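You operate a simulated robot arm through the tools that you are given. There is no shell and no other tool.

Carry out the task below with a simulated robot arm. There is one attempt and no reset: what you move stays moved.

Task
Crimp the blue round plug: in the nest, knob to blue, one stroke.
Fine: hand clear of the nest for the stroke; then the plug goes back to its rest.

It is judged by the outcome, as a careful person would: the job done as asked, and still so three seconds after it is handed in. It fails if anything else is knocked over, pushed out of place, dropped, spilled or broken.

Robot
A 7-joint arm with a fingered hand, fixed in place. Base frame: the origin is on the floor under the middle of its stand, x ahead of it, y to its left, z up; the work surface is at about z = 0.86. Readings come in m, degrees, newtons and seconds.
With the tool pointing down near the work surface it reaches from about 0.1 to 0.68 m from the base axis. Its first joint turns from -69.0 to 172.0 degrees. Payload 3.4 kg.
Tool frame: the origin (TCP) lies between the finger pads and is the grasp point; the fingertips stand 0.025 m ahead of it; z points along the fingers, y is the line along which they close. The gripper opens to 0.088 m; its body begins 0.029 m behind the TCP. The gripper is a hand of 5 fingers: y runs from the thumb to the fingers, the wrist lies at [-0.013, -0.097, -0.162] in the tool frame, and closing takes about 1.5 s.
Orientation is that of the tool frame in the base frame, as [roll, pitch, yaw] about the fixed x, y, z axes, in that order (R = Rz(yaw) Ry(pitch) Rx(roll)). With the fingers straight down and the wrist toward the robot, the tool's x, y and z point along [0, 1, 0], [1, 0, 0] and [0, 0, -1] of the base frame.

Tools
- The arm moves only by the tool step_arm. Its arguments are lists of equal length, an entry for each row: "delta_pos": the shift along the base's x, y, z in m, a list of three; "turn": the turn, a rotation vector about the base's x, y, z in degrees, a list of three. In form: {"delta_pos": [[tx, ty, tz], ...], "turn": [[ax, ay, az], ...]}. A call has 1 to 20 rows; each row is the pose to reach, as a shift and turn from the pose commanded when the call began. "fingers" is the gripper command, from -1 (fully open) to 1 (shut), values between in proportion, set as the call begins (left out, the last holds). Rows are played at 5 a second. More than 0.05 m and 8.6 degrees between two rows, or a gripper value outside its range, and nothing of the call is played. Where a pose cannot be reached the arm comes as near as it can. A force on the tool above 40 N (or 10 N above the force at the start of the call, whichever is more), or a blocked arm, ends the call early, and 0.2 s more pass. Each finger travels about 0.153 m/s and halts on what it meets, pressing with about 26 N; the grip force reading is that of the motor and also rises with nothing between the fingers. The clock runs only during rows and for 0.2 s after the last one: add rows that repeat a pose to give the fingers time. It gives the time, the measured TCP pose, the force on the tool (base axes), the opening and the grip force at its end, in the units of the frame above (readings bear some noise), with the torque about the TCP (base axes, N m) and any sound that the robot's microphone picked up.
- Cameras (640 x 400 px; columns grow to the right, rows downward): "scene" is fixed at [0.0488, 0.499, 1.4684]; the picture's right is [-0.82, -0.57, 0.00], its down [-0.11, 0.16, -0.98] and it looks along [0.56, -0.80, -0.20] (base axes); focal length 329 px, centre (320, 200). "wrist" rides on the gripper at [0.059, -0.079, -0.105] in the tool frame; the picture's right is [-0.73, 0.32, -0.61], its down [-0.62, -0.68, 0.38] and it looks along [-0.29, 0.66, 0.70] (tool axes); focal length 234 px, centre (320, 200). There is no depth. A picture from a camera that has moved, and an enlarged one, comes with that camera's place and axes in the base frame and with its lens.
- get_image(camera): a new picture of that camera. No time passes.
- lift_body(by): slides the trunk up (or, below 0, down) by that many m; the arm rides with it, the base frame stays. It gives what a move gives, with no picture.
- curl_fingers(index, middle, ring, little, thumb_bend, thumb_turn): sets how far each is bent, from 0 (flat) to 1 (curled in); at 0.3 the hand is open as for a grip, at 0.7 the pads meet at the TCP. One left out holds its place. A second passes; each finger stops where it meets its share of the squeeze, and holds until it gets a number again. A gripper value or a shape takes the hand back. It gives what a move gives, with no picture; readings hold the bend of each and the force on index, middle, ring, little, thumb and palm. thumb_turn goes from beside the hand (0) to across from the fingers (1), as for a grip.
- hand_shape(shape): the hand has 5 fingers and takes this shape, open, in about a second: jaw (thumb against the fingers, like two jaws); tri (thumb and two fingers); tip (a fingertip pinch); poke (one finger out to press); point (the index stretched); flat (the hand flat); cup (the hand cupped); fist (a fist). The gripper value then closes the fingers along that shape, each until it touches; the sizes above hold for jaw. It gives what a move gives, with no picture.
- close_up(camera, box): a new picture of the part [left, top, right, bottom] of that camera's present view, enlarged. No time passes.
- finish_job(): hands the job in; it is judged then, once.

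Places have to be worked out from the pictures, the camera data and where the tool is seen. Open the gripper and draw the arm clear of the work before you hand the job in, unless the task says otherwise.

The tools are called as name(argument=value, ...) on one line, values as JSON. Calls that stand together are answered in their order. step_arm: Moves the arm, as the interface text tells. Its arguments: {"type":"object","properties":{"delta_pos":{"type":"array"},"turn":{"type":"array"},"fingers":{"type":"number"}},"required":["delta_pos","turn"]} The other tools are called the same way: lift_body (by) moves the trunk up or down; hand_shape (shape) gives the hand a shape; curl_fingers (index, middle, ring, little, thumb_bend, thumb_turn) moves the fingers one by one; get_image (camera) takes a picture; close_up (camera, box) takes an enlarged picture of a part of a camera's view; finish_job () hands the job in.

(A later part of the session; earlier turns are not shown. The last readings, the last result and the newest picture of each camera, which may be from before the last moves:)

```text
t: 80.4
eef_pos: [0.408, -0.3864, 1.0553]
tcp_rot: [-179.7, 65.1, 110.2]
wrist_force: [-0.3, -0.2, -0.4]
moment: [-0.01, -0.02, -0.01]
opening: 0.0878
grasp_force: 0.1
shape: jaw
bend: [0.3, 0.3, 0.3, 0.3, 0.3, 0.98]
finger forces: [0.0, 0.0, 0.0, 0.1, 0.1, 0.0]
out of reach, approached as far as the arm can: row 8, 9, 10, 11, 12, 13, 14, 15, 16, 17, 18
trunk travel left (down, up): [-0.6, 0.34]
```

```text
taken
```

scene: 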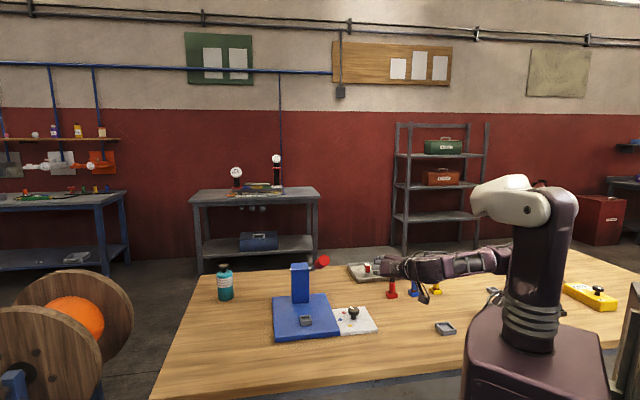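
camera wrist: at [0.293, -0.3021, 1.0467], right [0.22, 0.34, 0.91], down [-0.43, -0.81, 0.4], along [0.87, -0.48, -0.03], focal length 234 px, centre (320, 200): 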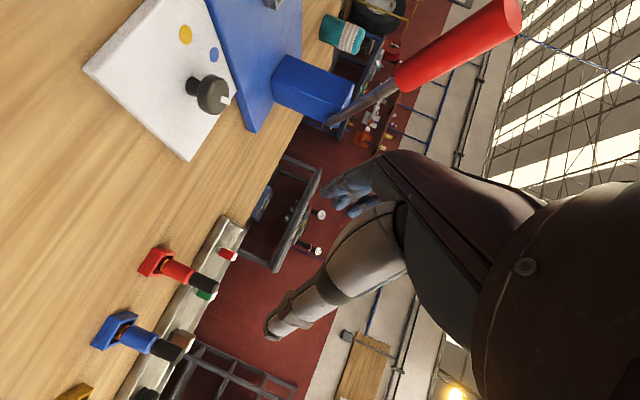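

The arm stopped short there because it's too close in to its own shoulder for this attitude. A route farther out, over the knob and then in low under the lever from the right side, should work. I'll test that with the empty hand, starting with a point between the knob and lever.

step_arm(delta_pos=[[0.03, 0.012, 0.0], [0.06, 0.035, -0.01], [0.092, 0.055, -0.025], [0.092, 0.055, -0.025]], turn=[[0, 0, 0], [0, 0, 0], [0, 0, 0], [0, 0, 0]])

get_image(camera="wrist")

close_up(camera="scene", box=[250, 220, 470, 350])

```text
t: 81.4
eef_pos: [0.5027, -0.3327, 1.0282]
tcp_rot: [179.7, 65.2, 109.8]
wrist_force: [0.3, -0.9, 0.3]
moment: [-0.01, -0.01, 0.01]
opening: 0.0878
grasp_force: 0.1
shape: jaw
bend: [0.3, 0.3, 0.3, 0.3, 0.3, 0.98]
finger forces: [0.0, 0.1, 0.1, 0.0, 0.0, 0.0]
out of reach, approached as far as the arm can: row 1
trunk travel left (down, up): [-0.6, 0.34]
```

```text
taken
camera wrist: at [0.3878, -0.2481, 1.0182], right [0.22, 0.34, 0.91], down [-0.43, -0.81, 0.4], along [0.88, -0.48, -0.03], focal length 234 px, centre (320, 200)
```

wrist: 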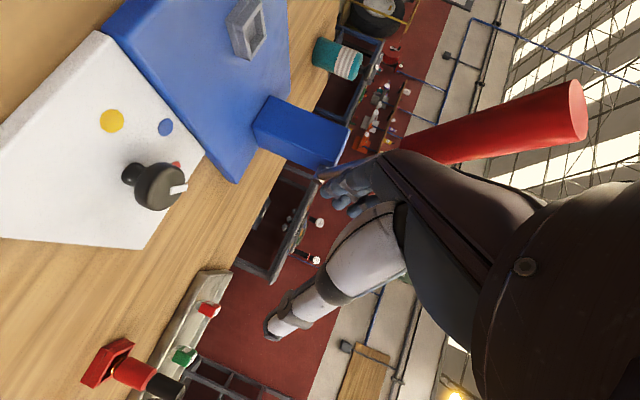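

```text
2.91 times, centred on (360, 285) of scene
camera zoom: at [0.0488, 0.499, 1.4684], right [-0.82, -0.57, 0.0], down [-0.11, 0.16, -0.98], along [0.56, -0.8, -0.2], focal length 957 px, centre (204, -47)
```

zoom: 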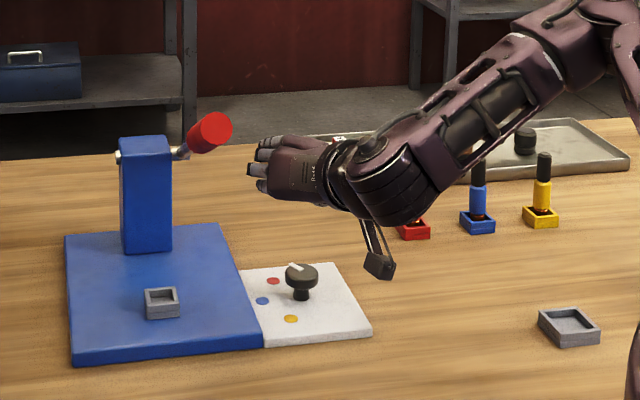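

This pose is reachable, and the hand is flat with its knuckles well below the lever. I'll go lower and ease sideways toward the nest to confirm the full approach.

step_arm(delta_pos=[[0.01, 0.009, -0.02], [0.025, 0.022, -0.045], [0.045, 0.034, -0.045], [0.07, 0.046, -0.045], [0.07, 0.046, -0.045]], turn=[[0, 0, 0], [0, 0, 0], [0, 0, 0], [0, 0, 0], [0, 0, 0]])

get_image(camera="wrist")

close_up(camera="scene", box=[250, 220, 470, 350])

```text
t: 82.6
eef_pos: [0.5749, -0.2903, 0.9808]
tcp_rot: [179.9, 65.1, 109.9]
wrist_force: [-0.8, -0.6, 0.2]
moment: [0.0, 0.02, 0.02]
opening: 0.0878
grasp_force: 0.1
shape: jaw
bend: [0.3, 0.3, 0.3, 0.3, 0.3, 0.98]
finger forces: [0.0, 0.1, 0.0, 0.0, 0.0, 0.0]
trunk travel left (down, up): [-0.6, 0.34]
```

```text
taken
camera wrist: at [0.4597, -0.2049, 0.9714], right [0.22, 0.34, 0.91], down [-0.43, -0.81, 0.4], along [0.87, -0.48, -0.03], focal length 234 px, centre (320, 200)
```

wrist: 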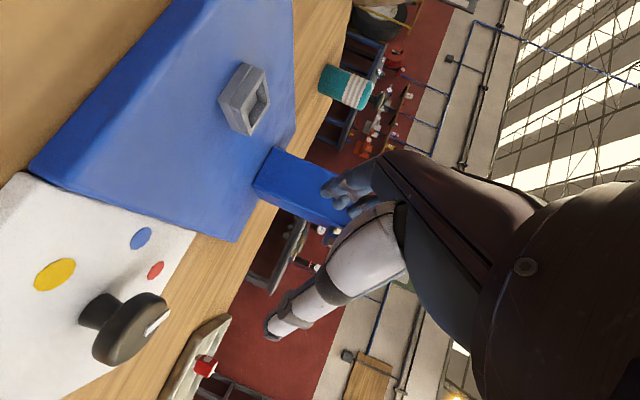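

```text
2.91 times, centred on (360, 285) of scene
camera zoom: at [0.0488, 0.499, 1.4684], right [-0.82, -0.57, 0.0], down [-0.11, 0.16, -0.98], along [0.56, -0.8, -0.2], focal length 957 px, centre (204, -47)
```

zoom: 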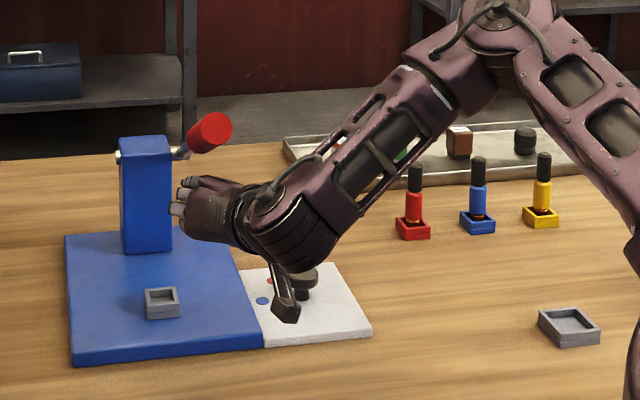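

This works: the hand fits beneath the lever with the nest just ahead. I'll take close-ups from here to fix the nest's position precisely.

close_up(camera="wrist", box=[190, 40, 310, 160])

close_up(camera="scene", box=[285, 260, 345, 335])

```text
3.33 times, centred on (250, 100) of wrist
camera zoom: at [0.4597, -0.2049, 0.9714], right [0.22, 0.34, 0.91], down [-0.43, -0.81, 0.4], along [0.87, -0.48, -0.03], focal length 781 px, centre (553, 533)
```

zoom: 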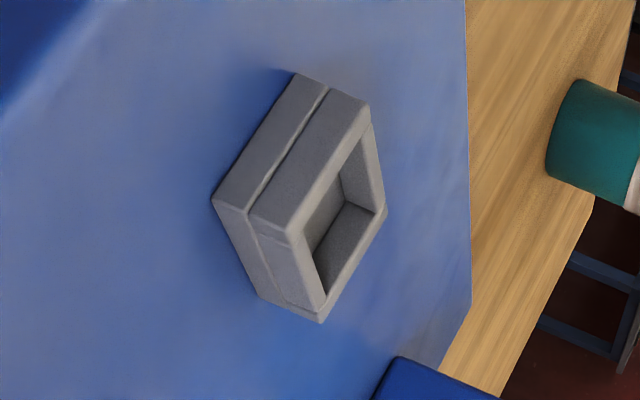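

```text
5.33 times, centred on (315, 298) of scene
camera zoom: at [0.0488, 0.499, 1.4684], right [-0.82, -0.57, 0.0], down [-0.11, 0.16, -0.98], along [0.56, -0.8, -0.2], focal length 1754 px, centre (347, -320)
```

zoom: 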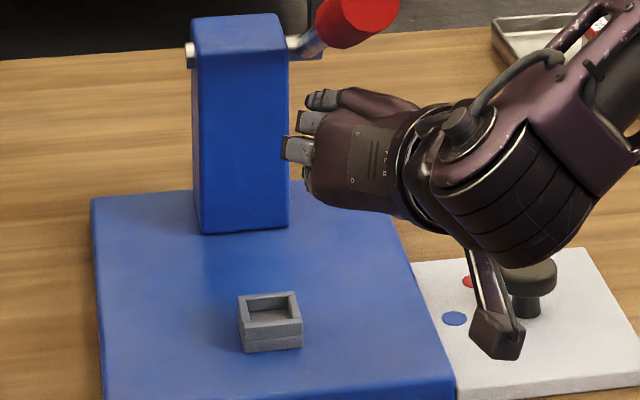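

The full approach is reachable, and triangulating both views puts the nest rim centre near (0.624, -0.247, 0.897). I'll back out along the same path and return above the blue plug to grip it in this attitude.

step_arm(delta_pos=[[-0.025, -0.012, 0], [-0.045, -0.024, 0], [-0.06, -0.037, 0.025], [-0.07, -0.046, 0.06], [-0.078, -0.08, 0.09], [-0.087, -0.118, 0.103], [-0.096, -0.156, 0.103], [-0.105, -0.194, 0.103], [-0.114, -0.232, 0.103], [-0.122, -0.27, 0.103], [-0.13, -0.308, 0.103], [-0.138, -0.344, 0.103], [-0.144, -0.3744, 0.103], [-0.144, -0.3744, 0.103]], turn=[[0, 0, 0], [0, 0, 0], [0, 0, 0], [0, 0, 0], [0, 0, 0], [0, 0, 0], [0, 0, 0], [0, 0, 0], [0, 0, 0], [0, 0, 0], [0, 0, 0], [0, 0, 0], [0, 0, 0], [0, 0, 0]])

close_up(camera="wrist", box=[0, 0, 240, 200])

close_up(camera="scene", box=[370, 200, 490, 310])

```text
t: 85.6
eef_pos: [0.4299, -0.6623, 1.0841]
tcp_rot: [-179.8, 65.3, 110.2]
wrist_force: [0.3, -0.2, -0.2]
moment: [0.02, 0.0, -0.02]
opening: 0.0878
grasp_force: 0.0
shape: jaw
bend: [0.3, 0.3, 0.3, 0.3, 0.3, 0.98]
finger forces: [0.0, 0.0, 0.0, 0.0, 0.0, 0.0]
trunk travel left (down, up): [-0.6, 0.34]
```

```text
2.00 times, centred on (120, 100) of wrist
camera zoom: at [0.3147, -0.5777, 1.0743], right [0.22, 0.34, 0.91], down [-0.43, -0.81, 0.41], along [0.88, -0.48, -0.03], focal length 468 px, centre (720, 400)
```

zoom: 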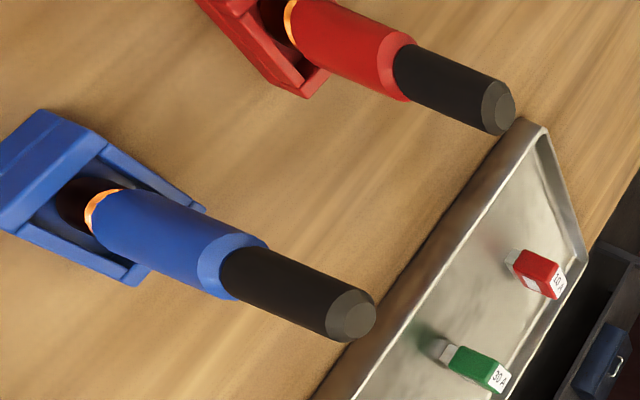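

```text
3.64 times, centred on (430, 255) of scene
camera zoom: at [0.0488, 0.499, 1.4684], right [-0.82, -0.57, 0.0], down [-0.11, 0.16, -0.98], along [0.56, -0.8, -0.2], focal length 1196 px, centre (-80, 0)
```

zoom: 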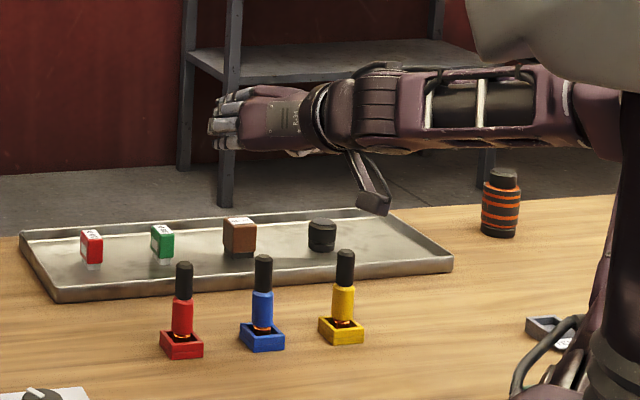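

The plug is upright at about (0.425, -0.664), within 4 mm of being under the tool. I'll correct that and descend with the open hand straddling it.

step_arm(delta_pos=[[-0.004, -0.002, -0.035], [-0.004, -0.002, -0.07], [-0.004, -0.002, -0.1], [-0.004, -0.002, -0.125], [-0.004, -0.002, -0.145], [-0.004, -0.002, -0.145]], turn=[[0, 0, 0], [0, 0, 0], [0, 0, 0], [0, 0, 0], [0, 0, 0], [0, 0, 0]])

get_image(camera="wrist")

close_up(camera="scene", box=[370, 230, 480, 310])

```text
t: 87.0
eef_pos: [0.427, -0.664, 0.9389]
tcp_rot: [179.9, 65.1, 110.0]
wrist_force: [-0.1, -0.4, 0.3]
moment: [0.0, 0.05, -0.01]
opening: 0.0879
grasp_force: 0.0
shape: jaw
bend: [0.3, 0.3, 0.3, 0.3, 0.3, 0.98]
finger forces: [0.0, 0.0, 0.0, 0.0, 0.0, 0.1]
trunk travel left (down, up): [-0.6, 0.34]
```

```text
taken
camera wrist: at [0.3119, -0.5798, 0.9288], right [0.22, 0.34, 0.91], down [-0.43, -0.81, 0.4], along [0.88, -0.48, -0.03], focal length 234 px, centre (320, 200)
```

wrist: 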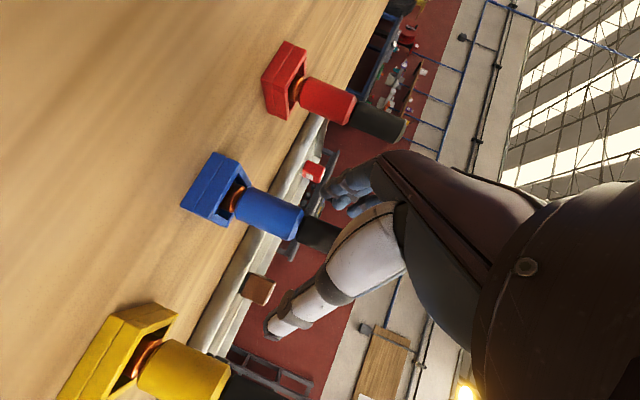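

```text
5.00 times, centred on (425, 270) of scene
camera zoom: at [0.0488, 0.499, 1.4684], right [-0.82, -0.57, 0.0], down [-0.11, 0.16, -0.98], along [0.56, -0.8, -0.2], focal length 1644 px, centre (-205, -150)
```

zoom: 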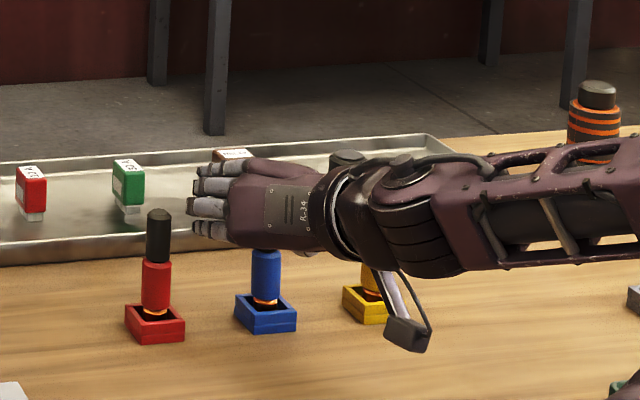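

The plug sits between thumb and fingers and the neighbours are untouched. I'll close in stages, checking contact as I go.

step_arm(delta_pos=[[0, 0, 0], [0, 0, 0], [0, 0, 0], [0, 0, 0], [0, 0, 0], [0, 0, 0]], turn=[[0, 0, 0], [0, 0, 0], [0, 0, 0], [0, 0, 0], [0, 0, 0], [0, 0, 0]], fingers=0.45)

close_up(camera="wrist", box=[160, 120, 400, 320])

step_arm(delta_pos=[[0, 0, 0], [0, 0, 0], [0, 0, 0], [0, 0, 0], [0, 0, 0], [0, 0, 0]], turn=[[0, 0, 0], [0, 0, 0], [0, 0, 0], [0, 0, 0], [0, 0, 0], [0, 0, 0]], fingers=1)

close_up(camera="wrist", box=[160, 120, 400, 320])

close_up(camera="scene", box=[384, 250, 454, 305])

```text
t: 88.4
eef_pos: [0.427, -0.665, 0.9398]
tcp_rot: [-180.0, 65.0, 110.0]
wrist_force: [-0.8, -0.1, 0.4]
moment: [0.02, -0.01, -0.02]
opening: 0.0248
grasp_force: 0.1
shape: jaw
bend: [0.74, 0.55, 0.52, 0.49, 0.74, 1.0]
finger forces: [0.1, 0.0, 0.0, 0.1, 0.0, 0.1]
trunk travel left (down, up): [-0.6, 0.34]
```

```text
2.00 times, centred on (280, 220) of wrist
camera zoom: at [0.3118, -0.58, 0.9289], right [0.22, 0.34, 0.91], down [-0.43, -0.81, 0.4], along [0.87, -0.48, -0.03], focal length 468 px, centre (400, 160)
```

zoom: 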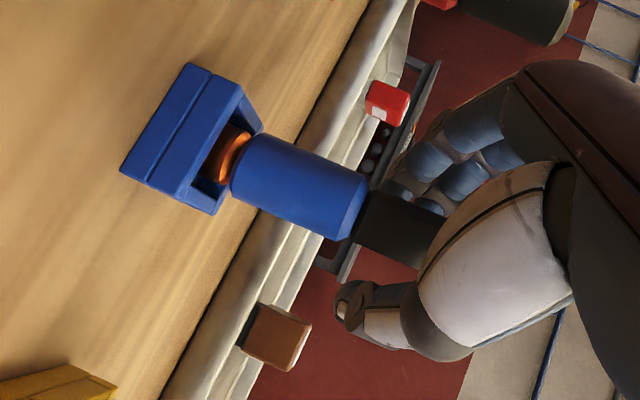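

```text
t: 89.8
eef_pos: [0.4254, -0.6649, 0.939]
tcp_rot: [179.9, 65.0, 109.9]
wrist_force: [-0.1, -1.9, 0.8]
moment: [0.01, -0.01, 0.03]
opening: 0.0071
grasp_force: 26.1
shape: jaw
bend: [0.73, 0.7, 0.7, 0.7, 0.79, 1.0]
finger forces: [8.5, 1.5, 0.0, 0.1, 18.1, 0.0]
trunk travel left (down, up): [-0.6, 0.34]
```

```text
2.00 times, centred on (280, 220) of wrist
camera zoom: at [0.3117, -0.5803, 0.9288], right [0.22, 0.34, 0.91], down [-0.43, -0.81, 0.4], along [0.87, -0.48, -0.03], focal length 468 px, centre (400, 160)
```

zoom: 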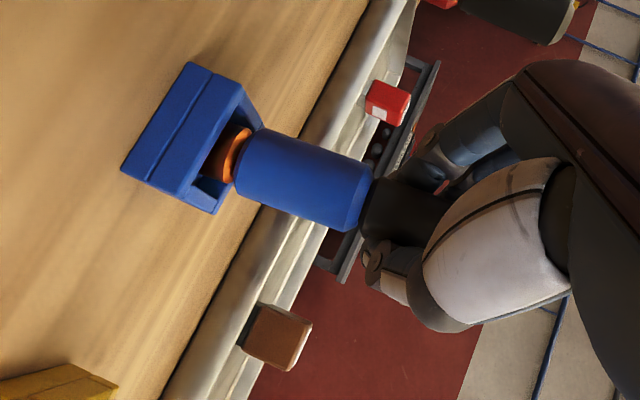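

```text
7.27 times, centred on (419, 278) of scene
camera zoom: at [0.0488, 0.499, 1.4684], right [-0.82, -0.57, 0.0], down [-0.11, 0.16, -0.98], along [0.56, -0.8, -0.2], focal length 2392 px, centre (-400, -364)
```

zoom: 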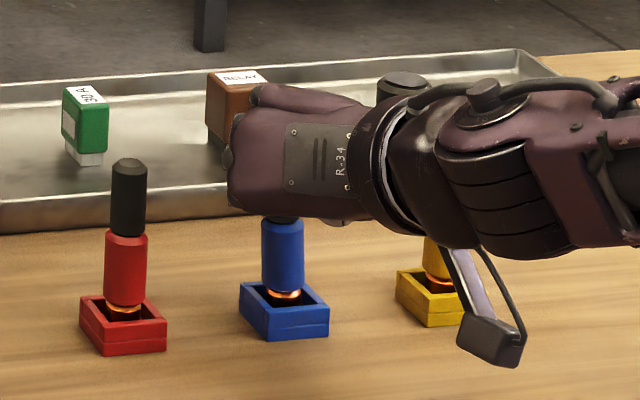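

The opening is only 7 mm with little force on the middle finger, so the plug sits too deep toward the palm rather than on the pads. I'll reopen, back the hand off 9 mm, and close again.

step_arm(delta_pos=[[0, 0, 0], [0, 0, 0], [0, 0, 0], [0, 0, 0], [0, 0, 0]], turn=[[0, 0, 0], [0, 0, 0], [0, 0, 0], [0, 0, 0], [0, 0, 0]], fingers=-1)

close_up(camera="wrist", box=[160, 120, 400, 320])

close_up(camera="scene", box=[384, 250, 454, 305])

```text
t: 91.0
eef_pos: [0.4271, -0.6648, 0.9396]
tcp_rot: [-179.9, 65.1, 110.1]
wrist_force: [-1.4, 1.5, -0.8]
moment: [-0.02, 0.01, 0.01]
opening: 0.0875
grasp_force: 0.1
shape: jaw
bend: [0.3, 0.3, 0.3, 0.3, 0.3, 0.98]
finger forces: [0.0, 0.1, 0.1, 0.0, 0.0, 0.1]
trunk travel left (down, up): [-0.6, 0.34]
```

```text
2.00 times, centred on (280, 220) of wrist
camera zoom: at [0.3119, -0.5799, 0.9289], right [0.22, 0.34, 0.91], down [-0.43, -0.81, 0.4], along [0.87, -0.48, -0.03], focal length 468 px, centre (400, 160)
```

zoom: 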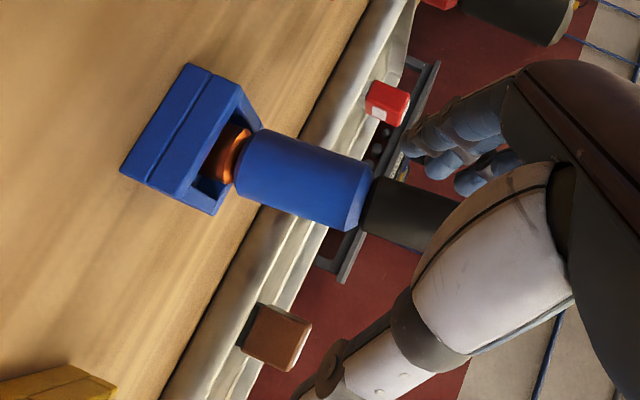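

```text
7.27 times, centred on (419, 278) of scene
camera zoom: at [0.0488, 0.499, 1.4684], right [-0.82, -0.57, 0.0], down [-0.11, 0.16, -0.98], along [0.56, -0.8, -0.2], focal length 2392 px, centre (-400, -364)
```

zoom: 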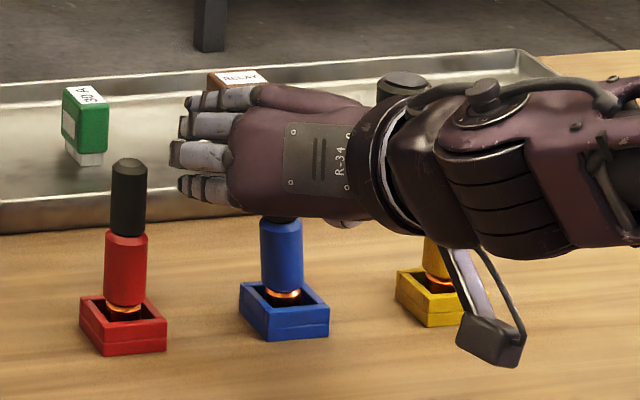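

The plug is free again, nearly upright. I'll back off 9 mm along the palm direction, then close in stages.

step_arm(delta_pos=[[-0.0031, 0.0085, 0], [-0.0031, 0.0085, 0], [-0.0031, 0.0085, 0]], turn=[[0, 0, 0], [0, 0, 0], [0, 0, 0]])

step_arm(delta_pos=[[0, 0, 0], [0, 0, 0], [0, 0, 0], [0, 0, 0], [0, 0, 0], [0, 0, 0]], turn=[[0, 0, 0], [0, 0, 0], [0, 0, 0], [0, 0, 0], [0, 0, 0], [0, 0, 0]], fingers=0.55)

close_up(camera="wrist", box=[160, 120, 400, 320])

```text
t: 91.8
eef_pos: [0.4232, -0.6572, 0.9392]
tcp_rot: [179.8, 65.0, 109.8]
wrist_force: [0.1, 0.8, -1.2]
moment: [-0.01, -0.01, -0.03]
opening: 0.0875
grasp_force: 0.1
shape: jaw
bend: [0.3, 0.3, 0.3, 0.3, 0.3, 0.98]
finger forces: [0.0, 0.0, 0.0, 0.0, 0.0, 0.0]
trunk travel left (down, up): [-0.6, 0.34]
```

```text
t: 93.2
eef_pos: [0.4239, -0.6568, 0.9389]
tcp_rot: [179.8, 65.1, 109.8]
wrist_force: [1.0, 0.8, 0.3]
moment: [0.03, 0.02, 0.03]
opening: 0.0202
grasp_force: 0.1
shape: jaw
bend: [0.73, 0.57, 0.55, 0.52, 0.74, 1.0]
finger forces: [0.3, 0.0, 0.0, 0.0, 0.0, 0.0]
trunk travel left (down, up): [-0.6, 0.34]
```

```text
2.00 times, centred on (280, 220) of wrist
camera zoom: at [0.3089, -0.5719, 0.9289], right [0.22, 0.34, 0.91], down [-0.43, -0.81, 0.4], along [0.87, -0.48, -0.03], focal length 468 px, centre (400, 160)
```

zoom: 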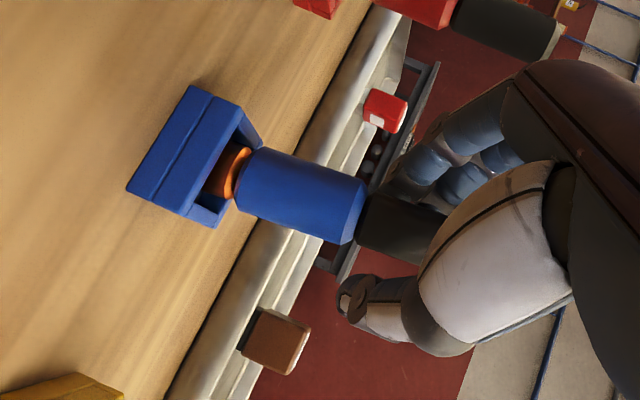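

Index has just touched (0.3 N). I'll close fully and read the contact forces.

step_arm(delta_pos=[[0, 0, 0], [0, 0, 0], [0, 0, 0], [0, 0, 0], [0, 0, 0], [0, 0, 0]], turn=[[0, 0, 0], [0, 0, 0], [0, 0, 0], [0, 0, 0], [0, 0, 0], [0, 0, 0]], fingers=1)

close_up(camera="wrist", box=[160, 120, 400, 320])

close_up(camera="scene", box=[384, 250, 454, 305])

```text
t: 94.6
eef_pos: [0.4235, -0.6569, 0.9387]
tcp_rot: [179.9, 65.2, 110.0]
wrist_force: [-0.8, -0.1, 1.2]
moment: [-0.03, 0.02, 0.0]
opening: 0.0088
grasp_force: 26.0
shape: jaw
bend: [0.75, 0.72, 0.71, 0.7, 0.79, 1.0]
finger forces: [7.2, 0.7, 0.0, 0.0, 15.6, 0.0]
trunk travel left (down, up): [-0.6, 0.34]
```

```text
2.00 times, centred on (280, 220) of wrist
camera zoom: at [0.3087, -0.5718, 0.929], right [0.22, 0.34, 0.91], down [-0.43, -0.81, 0.4], along [0.87, -0.48, -0.03], focal length 468 px, centre (400, 160)
```

zoom: 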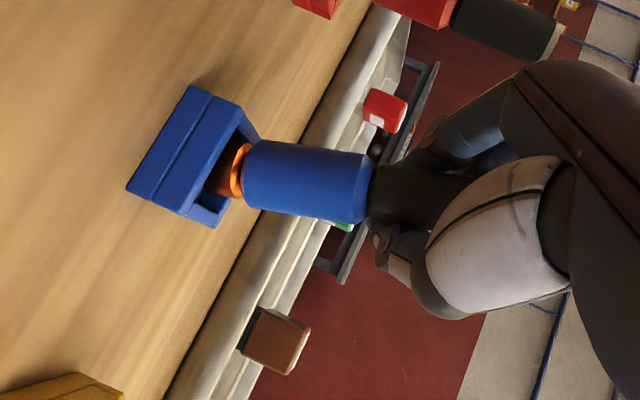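

```text
7.27 times, centred on (419, 278) of scene
camera zoom: at [0.0488, 0.499, 1.4684], right [-0.82, -0.57, 0.0], down [-0.11, 0.16, -0.98], along [0.56, -0.8, -0.2], focal length 2392 px, centre (-400, -364)
```

zoom: 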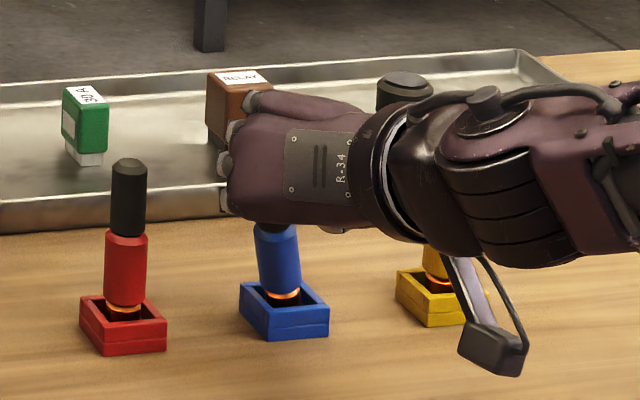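

The thumb is pushing the plug sideways about 8 mm before the fingers meet it, tilting it, so the hand needs to shift toward the thumb side. I'll reopen and let it settle, then shift about 7 mm and lower 4 mm.

step_arm(delta_pos=[[0, 0, 0], [0, 0, 0], [0, 0, 0], [0, 0, 0], [0, 0, 0]], turn=[[0, 0, 0], [0, 0, 0], [0, 0, 0], [0, 0, 0], [0, 0, 0]], fingers=-1)

step_arm(delta_pos=[[-0.0033, -0.0012, 0], [-0.0066, -0.0024, -0.004], [-0.0066, -0.0024, -0.004]], turn=[[0, 0, 0], [0, 0, 0], [0, 0, 0]])

close_up(camera="scene", box=[384, 250, 454, 305])

close_up(camera="wrist", box=[160, 120, 400, 320])

```text
t: 95.8
eef_pos: [0.4242, -0.6568, 0.939]
tcp_rot: [180.0, 65.1, 110.0]
wrist_force: [0.4, -0.4, -0.3]
moment: [0.04, 0.01, 0.0]
opening: 0.0878
grasp_force: 0.0
shape: jaw
bend: [0.3, 0.3, 0.3, 0.3, 0.3, 0.98]
finger forces: [0.0, 0.0, 0.1, 0.0, 0.0, 0.0]
trunk travel left (down, up): [-0.6, 0.34]
```

```text
t: 96.6
eef_pos: [0.4163, -0.6592, 0.9342]
tcp_rot: [-179.8, 65.2, 110.2]
wrist_force: [-0.5, 0.0, 0.4]
moment: [-0.02, 0.0, 0.01]
opening: 0.0873
grasp_force: 0.1
shape: jaw
bend: [0.3, 0.3, 0.3, 0.3, 0.3, 0.98]
finger forces: [0.0, 0.0, 0.0, 0.0, 0.1, 0.0]
trunk travel left (down, up): [-0.6, 0.34]
```

```text
7.27 times, centred on (419, 278) of scene
camera zoom: at [0.0488, 0.499, 1.4684], right [-0.82, -0.57, 0.0], down [-0.11, 0.16, -0.98], along [0.56, -0.8, -0.2], focal length 2392 px, centre (-400, -364)
```

zoom: 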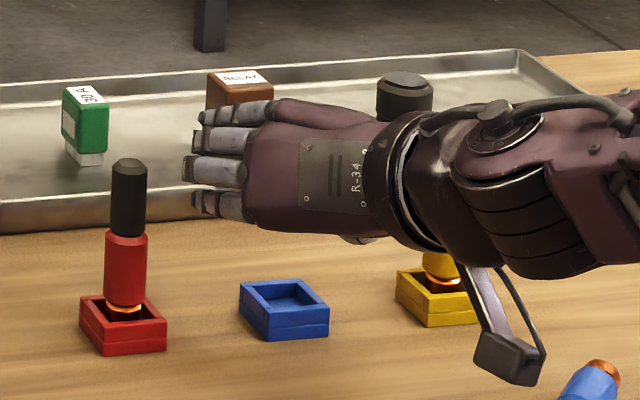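

```text
2.00 times, centred on (280, 220) of wrist
camera zoom: at [0.3019, -0.5744, 0.9251], right [0.22, 0.34, 0.91], down [-0.43, -0.81, 0.41], along [0.87, -0.48, -0.03], focal length 468 px, centre (400, 160)
```

zoom: 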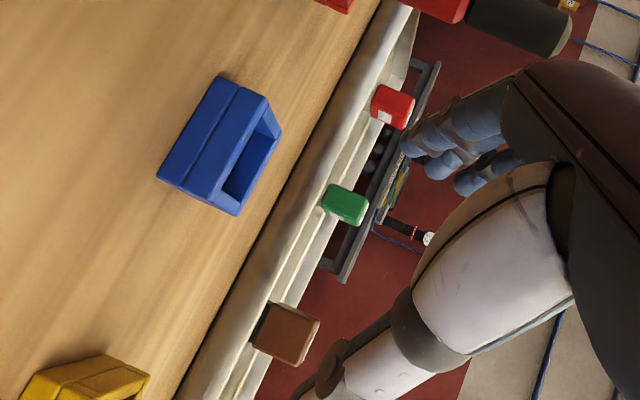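

The plug has come out of its rest: it's lying on the table to the right, toward the robot. I need to see exactly where and how it's lying before doing anything else.

get_image(camera="scene")

close_up(camera="scene", box=[400, 260, 500, 340])

get_image(camera="wrist")

```text
taken
```

scene: 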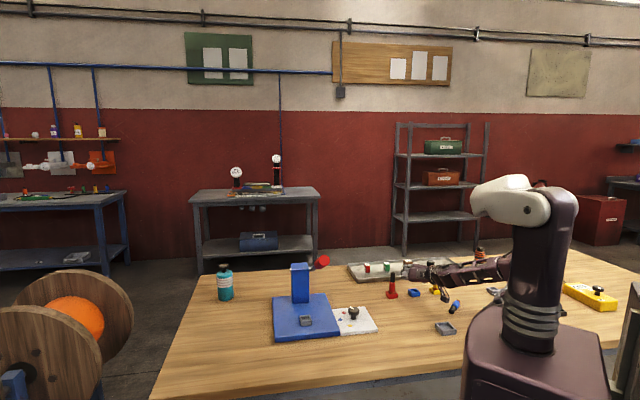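

```text
5.00 times, centred on (450, 300) of scene
camera zoom: at [0.0488, 0.499, 1.4684], right [-0.82, -0.57, 0.0], down [-0.11, 0.16, -0.98], along [0.56, -0.8, -0.2], focal length 1644 px, centre (-330, -300)
```

zoom: 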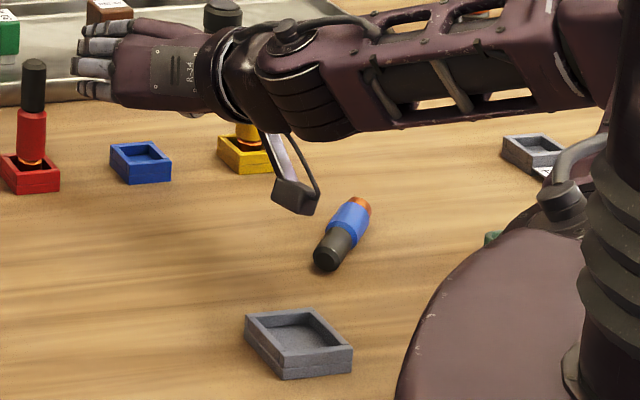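

```text
taken
camera wrist: at [0.3019, -0.5744, 0.9251], right [0.22, 0.34, 0.91], down [-0.43, -0.81, 0.41], along [0.87, -0.48, -0.03], focal length 234 px, centre (320, 200)
```

wrist: 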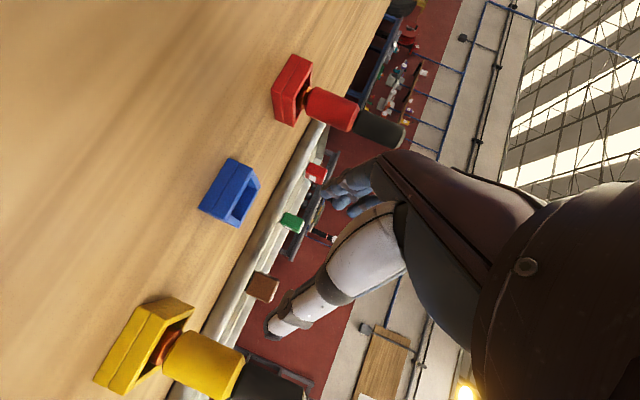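

The plug lies still on its side at about (0.263, -0.64), axis along the base y direction with the black grip toward +y; nothing else is disturbed. A lying plug lets me choose a better grip, index side toward the black end, so it can be held upright in a natural handshake pose. I'll raise the hand and tip it toward vertical first.

step_arm(delta_pos=[[0, 0, 0.03], [0, 0, 0.07], [0, 0, 0.11], [0, 0, 0.15], [0, 0, 0.17], [0, 0, 0.17], [0, 0, 0.17], [0, 0, 0.17], [0, 0, 0.17]], turn=[[0, 0, 0], [0, 0, 0], [7.05, 2.57, 0], [14.1, 5.13, 0], [21.15, 7.7, 0], [28.2, 10.26, 0], [35.25, 12.83, 0], [42.3, 15.4, 0], [42.3, 15.4, 0]])

get_image(camera="wrist")

get_image(camera="scene")

```text
t: 98.6
eef_pos: [0.416, -0.6588, 1.1065]
tcp_rot: [-180.0, 20.0, 110.0]
wrist_force: [0.1, -0.8, 0.3]
moment: [0.02, -0.01, 0.0]
opening: 0.0878
grasp_force: 0.1
shape: jaw
bend: [0.3, 0.3, 0.3, 0.3, 0.3, 0.98]
finger forces: [0.0, 0.0, 0.0, 0.1, 0.1, 0.0]
trunk travel left (down, up): [-0.6, 0.34]
```

```text
taken
camera wrist: at [0.3115, -0.6006, 1.1832], right [0.47, -0.34, 0.82], down [-0.4, -0.91, -0.15], along [0.79, -0.26, -0.56], focal length 234 px, centre (320, 200)
```

wrist: 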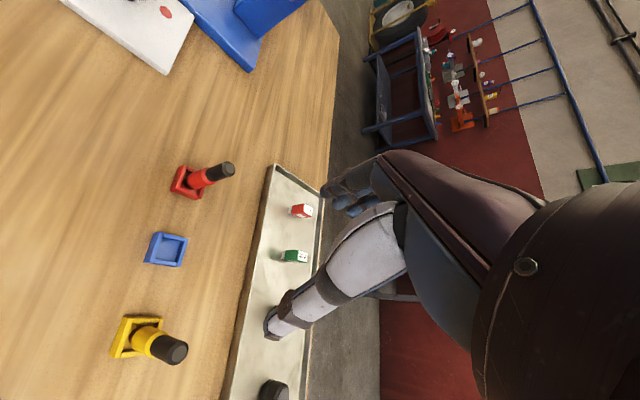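

```text
taken
```

scene: 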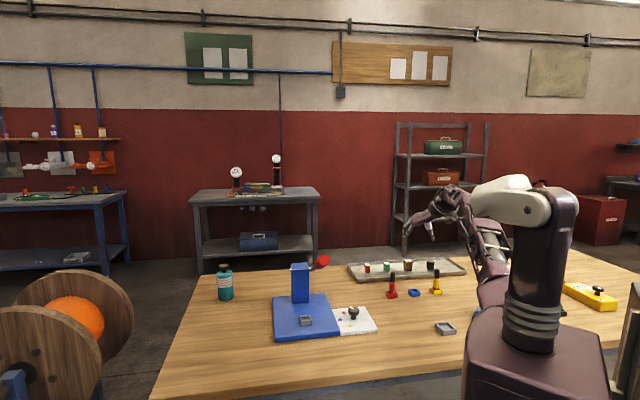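

I need to check whether the plug is still where it was; it seems to have shifted in the scene view.

close_up(camera="scene", box=[410, 270, 530, 345])

step_arm(delta_pos=[[0, 0, 0], [0, 0, 0], [0, 0, 0]], turn=[[0, 0, 0], [0, 0, 0], [0, 0, 0]])

close_up(camera="scene", box=[410, 270, 530, 345])

```text
5.33 times, centred on (470, 308) of scene
camera zoom: at [0.0488, 0.499, 1.4684], right [-0.82, -0.57, 0.0], down [-0.11, 0.16, -0.98], along [0.56, -0.8, -0.2], focal length 1754 px, centre (-480, -373)
```

zoom: 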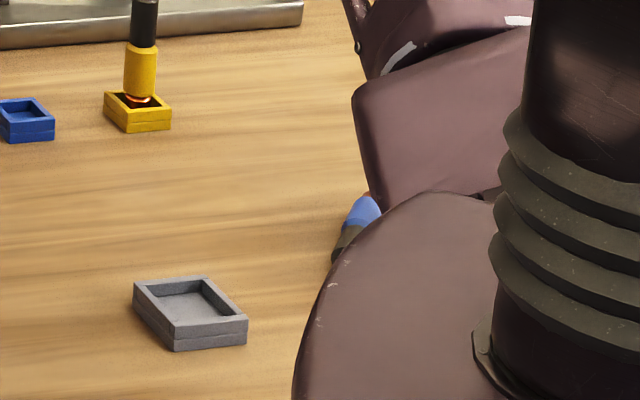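

```text
t: 99.4
eef_pos: [0.4172, -0.659, 1.1035]
tcp_rot: [-180.0, 20.1, 110.0]
wrist_force: [0.0, -0.3, -0.6]
moment: [0.02, 0.0, 0.0]
opening: 0.0882
grasp_force: 0.2
shape: jaw
bend: [0.3, 0.3, 0.3, 0.3, 0.3, 0.98]
finger forces: [0.1, 0.0, 0.0, 0.0, 0.0, 0.0]
trunk travel left (down, up): [-0.6, 0.34]
```

```text
5.33 times, centred on (470, 308) of scene
camera zoom: at [0.0488, 0.499, 1.4684], right [-0.82, -0.57, 0.0], down [-0.11, 0.16, -0.98], along [0.56, -0.8, -0.2], focal length 1754 px, centre (-480, -373)
```

zoom: 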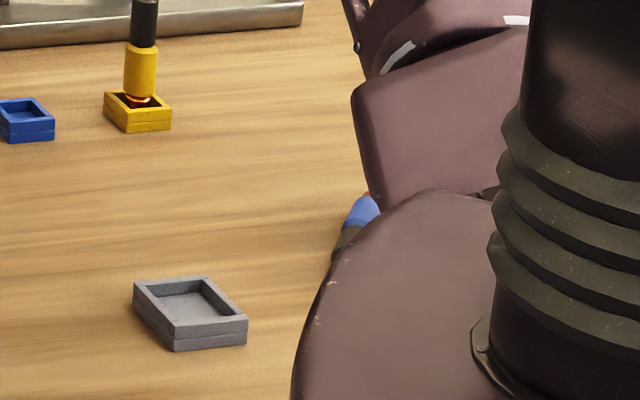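

The plug rolled about 7 cm and has now stopped, near (0.19, -0.65), partly hidden from this camera by the robot's trunk. I'll raise the trunk for arm room and bring the hand over that area, turned so the wrist camera can see the plug.

lift_body(by=0.15)

step_arm(delta_pos=[[-0.03, 0.01, 0.0], [-0.06, 0.02, -0.02], [-0.09, 0.03, -0.04], [-0.12, 0.04, -0.06], [-0.15, 0.05, -0.08], [-0.18, 0.06, -0.1], [-0.18, 0.06, -0.1]], turn=[[0, 0, -7], [0, 0, -14], [0, 0, -21], [0, 0, -28], [0, 0, -35], [0, 0, -40], [0, 0, -40]])

get_image(camera="wrist")

get_image(camera="scene")

```text
t: 101.2
eef_pos: [0.4177, -0.6593, 1.2541]
tcp_rot: [-180.0, 20.1, 110.1]
wrist_force: [-1.0, -0.2, -0.4]
moment: [-0.05, -0.01, 0.0]
opening: 0.0876
grasp_force: 0.0
shape: jaw
bend: [0.3, 0.3, 0.3, 0.3, 0.3, 0.98]
finger forces: [0.0, 0.1, 0.0, 0.0, 0.1, 0.0]
trunk travel left (down, up): [-0.75, 0.19]
```

```text
t: 102.8
eef_pos: [0.2377, -0.5984, 1.1552]
tcp_rot: [-179.9, 20.1, 70.0]
wrist_force: [1.1, 0.4, -0.1]
moment: [-0.01, 0.0, 0.01]
opening: 0.0875
grasp_force: 0.0
shape: jaw
bend: [0.3, 0.3, 0.3, 0.3, 0.3, 0.98]
finger forces: [0.0, 0.0, 0.1, 0.0, 0.0, 0.0]
trunk travel left (down, up): [-0.75, 0.19]
```

```text
taken
camera wrist: at [0.1952, -0.4872, 1.2321], right [0.14, -0.56, 0.82], down [-0.89, -0.44, -0.14], along [0.44, -0.71, -0.55], focal length 234 px, centre (320, 200)
```

wrist: 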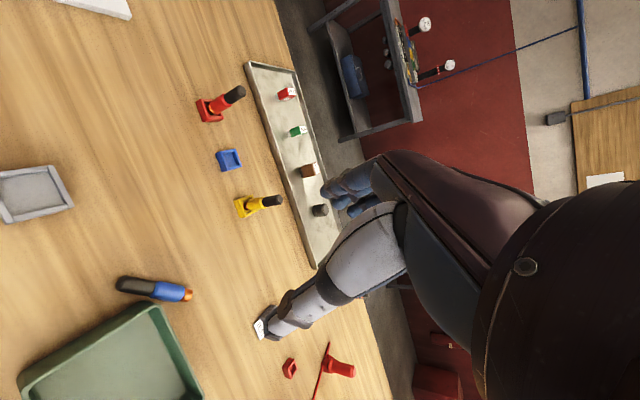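

```text
taken
```

scene: 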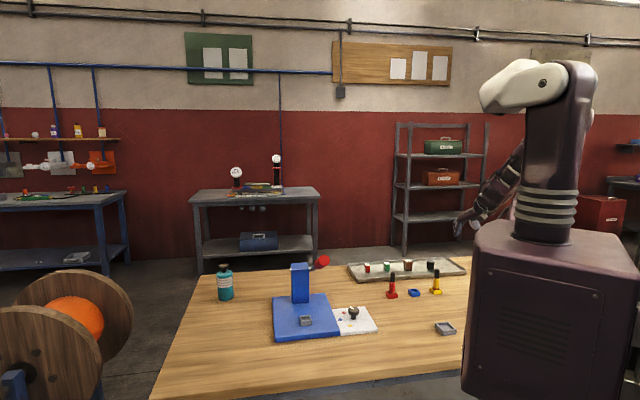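

The wrist camera now sees the plug lying near a green tray's corner. I'll zoom in to get its exact position, direction and clearance.

close_up(camera="wrist", box=[90, 250, 230, 350])

close_up(camera="wrist", box=[0, 230, 260, 400])

```text
4.00 times, centred on (160, 300) of wrist
camera zoom: at [0.1952, -0.4872, 1.2321], right [0.14, -0.56, 0.82], down [-0.89, -0.44, -0.14], along [0.44, -0.71, -0.55], focal length 937 px, centre (960, -200)
```

zoom: 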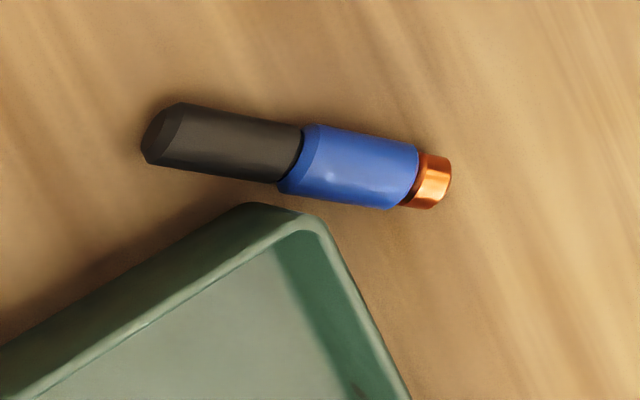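

```text
2.35 times, centred on (130, 315) of wrist
camera zoom: at [0.1952, -0.4872, 1.2321], right [0.14, -0.56, 0.82], down [-0.89, -0.44, -0.14], along [0.44, -0.71, -0.55], focal length 551 px, centre (767, -71)
```

zoom: 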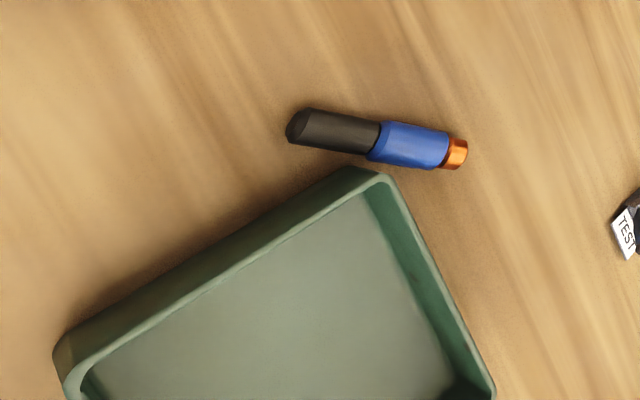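

The plug lies along the y axis at x≈0.1975: black end at y≈-0.594, copper end at y≈-0.682, with the tray's corner beside its middle on the -x side. There's more room for the thumb near the blue and copper part. I'll move above that part, turn the hand square to the plug, and half-close the fingers so the thumb clears the tray.

step_arm(delta_pos=[[-0.01, -0.015, -0.03], [-0.02, -0.03, -0.06], [-0.03, -0.045, -0.09], [-0.0365, -0.0616, -0.12], [-0.0365, -0.0616, -0.15], [-0.0365, -0.0616, -0.15]], turn=[[0, 0, 3], [0, 0, 6], [0, 0, 9], [0, 0, 12], [0, 0, 14], [0, 0, 14]], fingers=-0.35)

get_image(camera="wrist")

get_image(camera="scene")

```text
t: 104.2
eef_pos: [0.2013, -0.6609, 1.0051]
tcp_rot: [-180.0, 20.1, 84.0]
wrist_force: [-0.7, 0.4, -0.3]
moment: [0.02, -0.04, 0.01]
opening: 0.0599
grasp_force: 0.1
shape: jaw
bend: [0.28, 0.38, 0.34, 0.35, 0.6, 0.99]
finger forces: [0.0, 0.0, 0.0, 0.0, 0.0, 0.0]
trunk travel left (down, up): [-0.75, 0.19]
```

```text
taken
camera wrist: at [0.1325, -0.5632, 1.0829], right [0.27, -0.5, 0.82], down [-0.75, -0.64, -0.14], along [0.6, -0.58, -0.55], focal length 234 px, centre (320, 200)
```

wrist: 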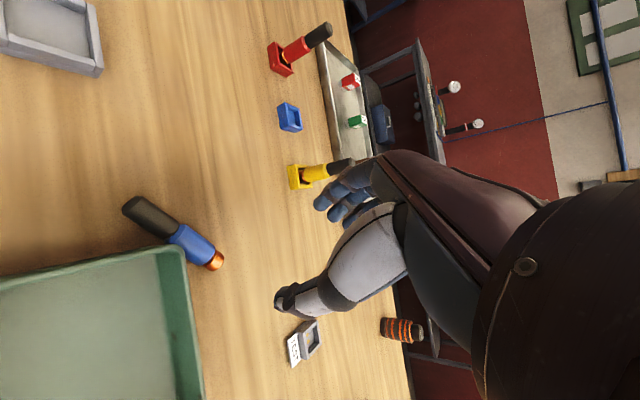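

```text
taken
```

scene: 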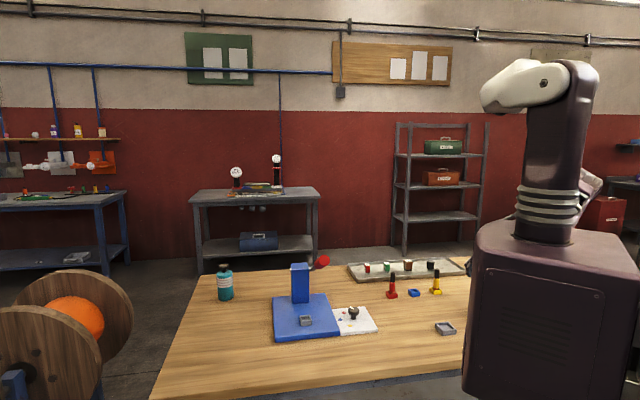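

The hand is in place above with the thumb tucked in. I'll check the plug's position relative to the fingers in a close-up before going down.

close_up(camera="wrist", box=[110, 180, 250, 290])

```text
3.64 times, centred on (180, 235) of wrist
camera zoom: at [0.1325, -0.5632, 1.0829], right [0.27, -0.5, 0.82], down [-0.75, -0.64, -0.14], along [0.6, -0.58, -0.55], focal length 852 px, centre (829, 73)
```

zoom: 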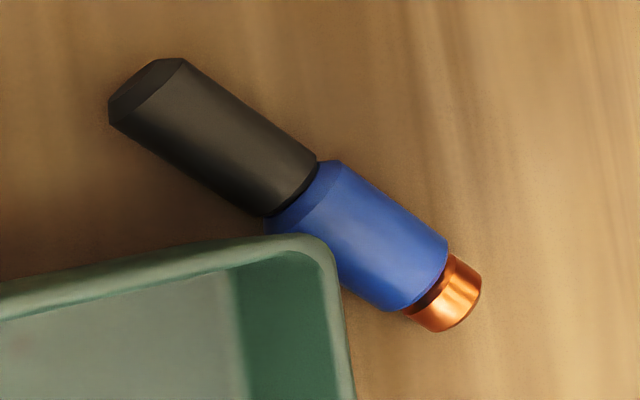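

The tray corner touches the plug's blue body, so I'll come down toward the copper end and offset 8 mm in +x so the thumb fits between plug and tray. I'll lower in steps while checking the force.

step_arm(delta_pos=[[0.004, -0.002, -0.02], [0.008, -0.004, -0.05], [0.008, -0.004, -0.075], [0.008, -0.004, -0.09], [0.008, -0.004, -0.1], [0.008, -0.004, -0.1]], turn=[[0, 0, 0], [0, 0, 0], [0, 0, 0], [0, 0, 0], [0, 0, 0], [0, 0, 0]])

close_up(camera="wrist", box=[160, 130, 420, 340])

```text
t: 105.6
eef_pos: [0.2086, -0.6652, 0.9043]
tcp_rot: [-179.9, 20.1, 84.0]
wrist_force: [-0.1, -0.4, -0.5]
moment: [-0.04, 0.02, -0.01]
opening: 0.0598
grasp_force: 0.0
shape: jaw
bend: [0.28, 0.38, 0.34, 0.35, 0.6, 0.99]
finger forces: [0.0, 0.1, 0.0, 0.0, 0.0, 0.1]
trunk travel left (down, up): [-0.75, 0.19]
```

```text
1.90 times, centred on (290, 235) of wrist
camera zoom: at [0.1403, -0.5669, 0.983], right [0.27, -0.5, 0.82], down [-0.75, -0.64, -0.14], along [0.6, -0.58, -0.55], focal length 446 px, centre (377, 133)
```

zoom: 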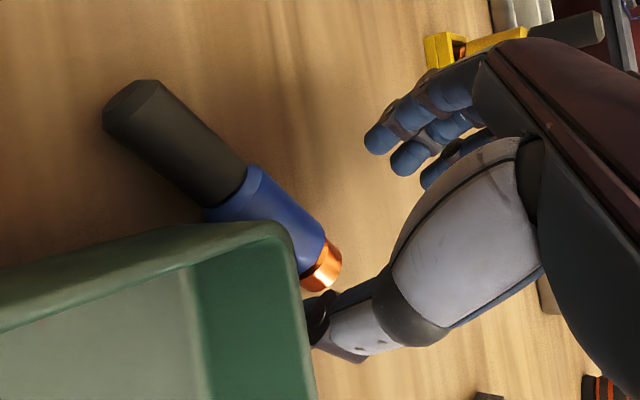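

The thumb tip is beside the copper end, clear of the tray. I'll move 1 cm toward +y so thumb and fingers land on the blue body, then lower about 1 cm more.

step_arm(delta_pos=[[0, 0.005, 0], [0, 0.01, -0.003], [0, 0.01, -0.007], [0, 0.01, -0.01], [0, 0.01, -0.01]], turn=[[0, 0, 0], [0, 0, 0], [0, 0, 0], [0, 0, 0], [0, 0, 0]])

close_up(camera="wrist", box=[160, 130, 420, 340])

```text
t: 106.8
eef_pos: [0.21, -0.655, 0.8953]
tcp_rot: [180.0, 20.1, 84.2]
wrist_force: [6.9, -5.9, 5.7]
moment: [0.12, 0.31, 0.18]
opening: 0.0576
grasp_force: 0.0
shape: jaw
bend: [0.28, 0.38, 0.34, 0.35, 0.61, 1.0]
finger forces: [0.0, 0.1, 0.1, 0.1, 9.9, 0.0]
trunk travel left (down, up): [-0.75, 0.19]
```

```text
1.90 times, centred on (290, 235) of wrist
camera zoom: at [0.1414, -0.5573, 0.9727], right [0.27, -0.5, 0.82], down [-0.75, -0.64, -0.14], along [0.6, -0.58, -0.55], focal length 446 px, centre (377, 133)
```

zoom: 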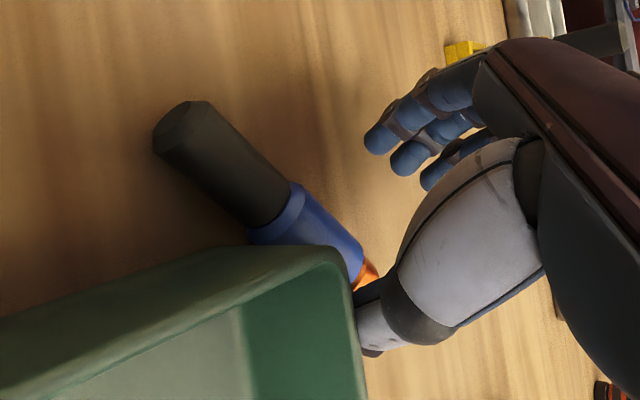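

The thumb is touching the tray's edge (about 10 N), so I'll back off right away along the same path.

step_arm(delta_pos=[[0.003, -0.006, 0.005], [0.006, -0.01, 0.015], [0.006, -0.01, 0.04], [0.006, -0.01, 0.04]], turn=[[0, 0, 0], [0, 0, 0], [0, 0, 0], [0, 0, 0]])

get_image(camera="wrist")

close_up(camera="wrist", box=[100, 180, 320, 340])

```text
t: 107.8
eef_pos: [0.2153, -0.6647, 0.9349]
tcp_rot: [-179.9, 20.1, 84.0]
wrist_force: [0.3, -0.4, 0.4]
moment: [0.0, 0.01, 0.0]
opening: 0.0597
grasp_force: 0.0
shape: jaw
bend: [0.28, 0.38, 0.34, 0.35, 0.6, 1.0]
finger forces: [0.0, 0.0, 0.0, 0.1, 0.0, 0.1]
trunk travel left (down, up): [-0.75, 0.19]
```

```text
taken
camera wrist: at [0.1461, -0.5666, 1.013], right [0.27, -0.5, 0.82], down [-0.75, -0.64, -0.15], along [0.6, -0.58, -0.56], focal length 234 px, centre (320, 200)
```

wrist: 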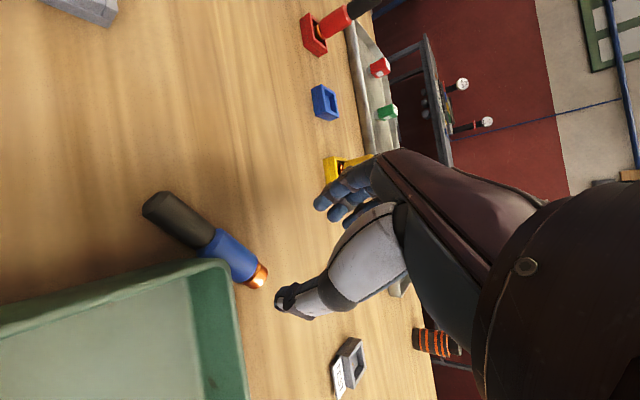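

```text
2.50 times, centred on (210, 260) of wrist
camera zoom: at [0.1461, -0.5666, 1.013], right [0.27, -0.5, 0.82], down [-0.75, -0.64, -0.15], along [0.6, -0.58, -0.56], focal length 585 px, centre (595, 50)
```

zoom: 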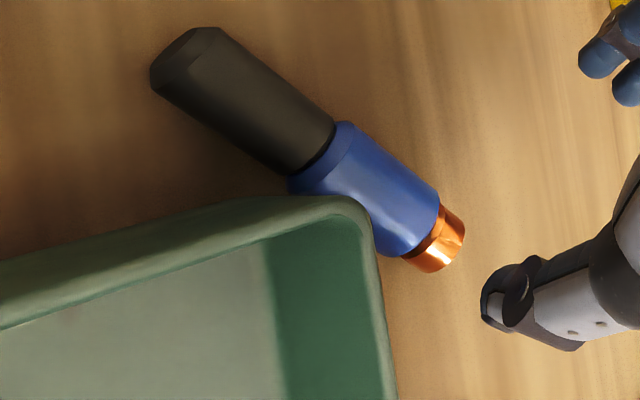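

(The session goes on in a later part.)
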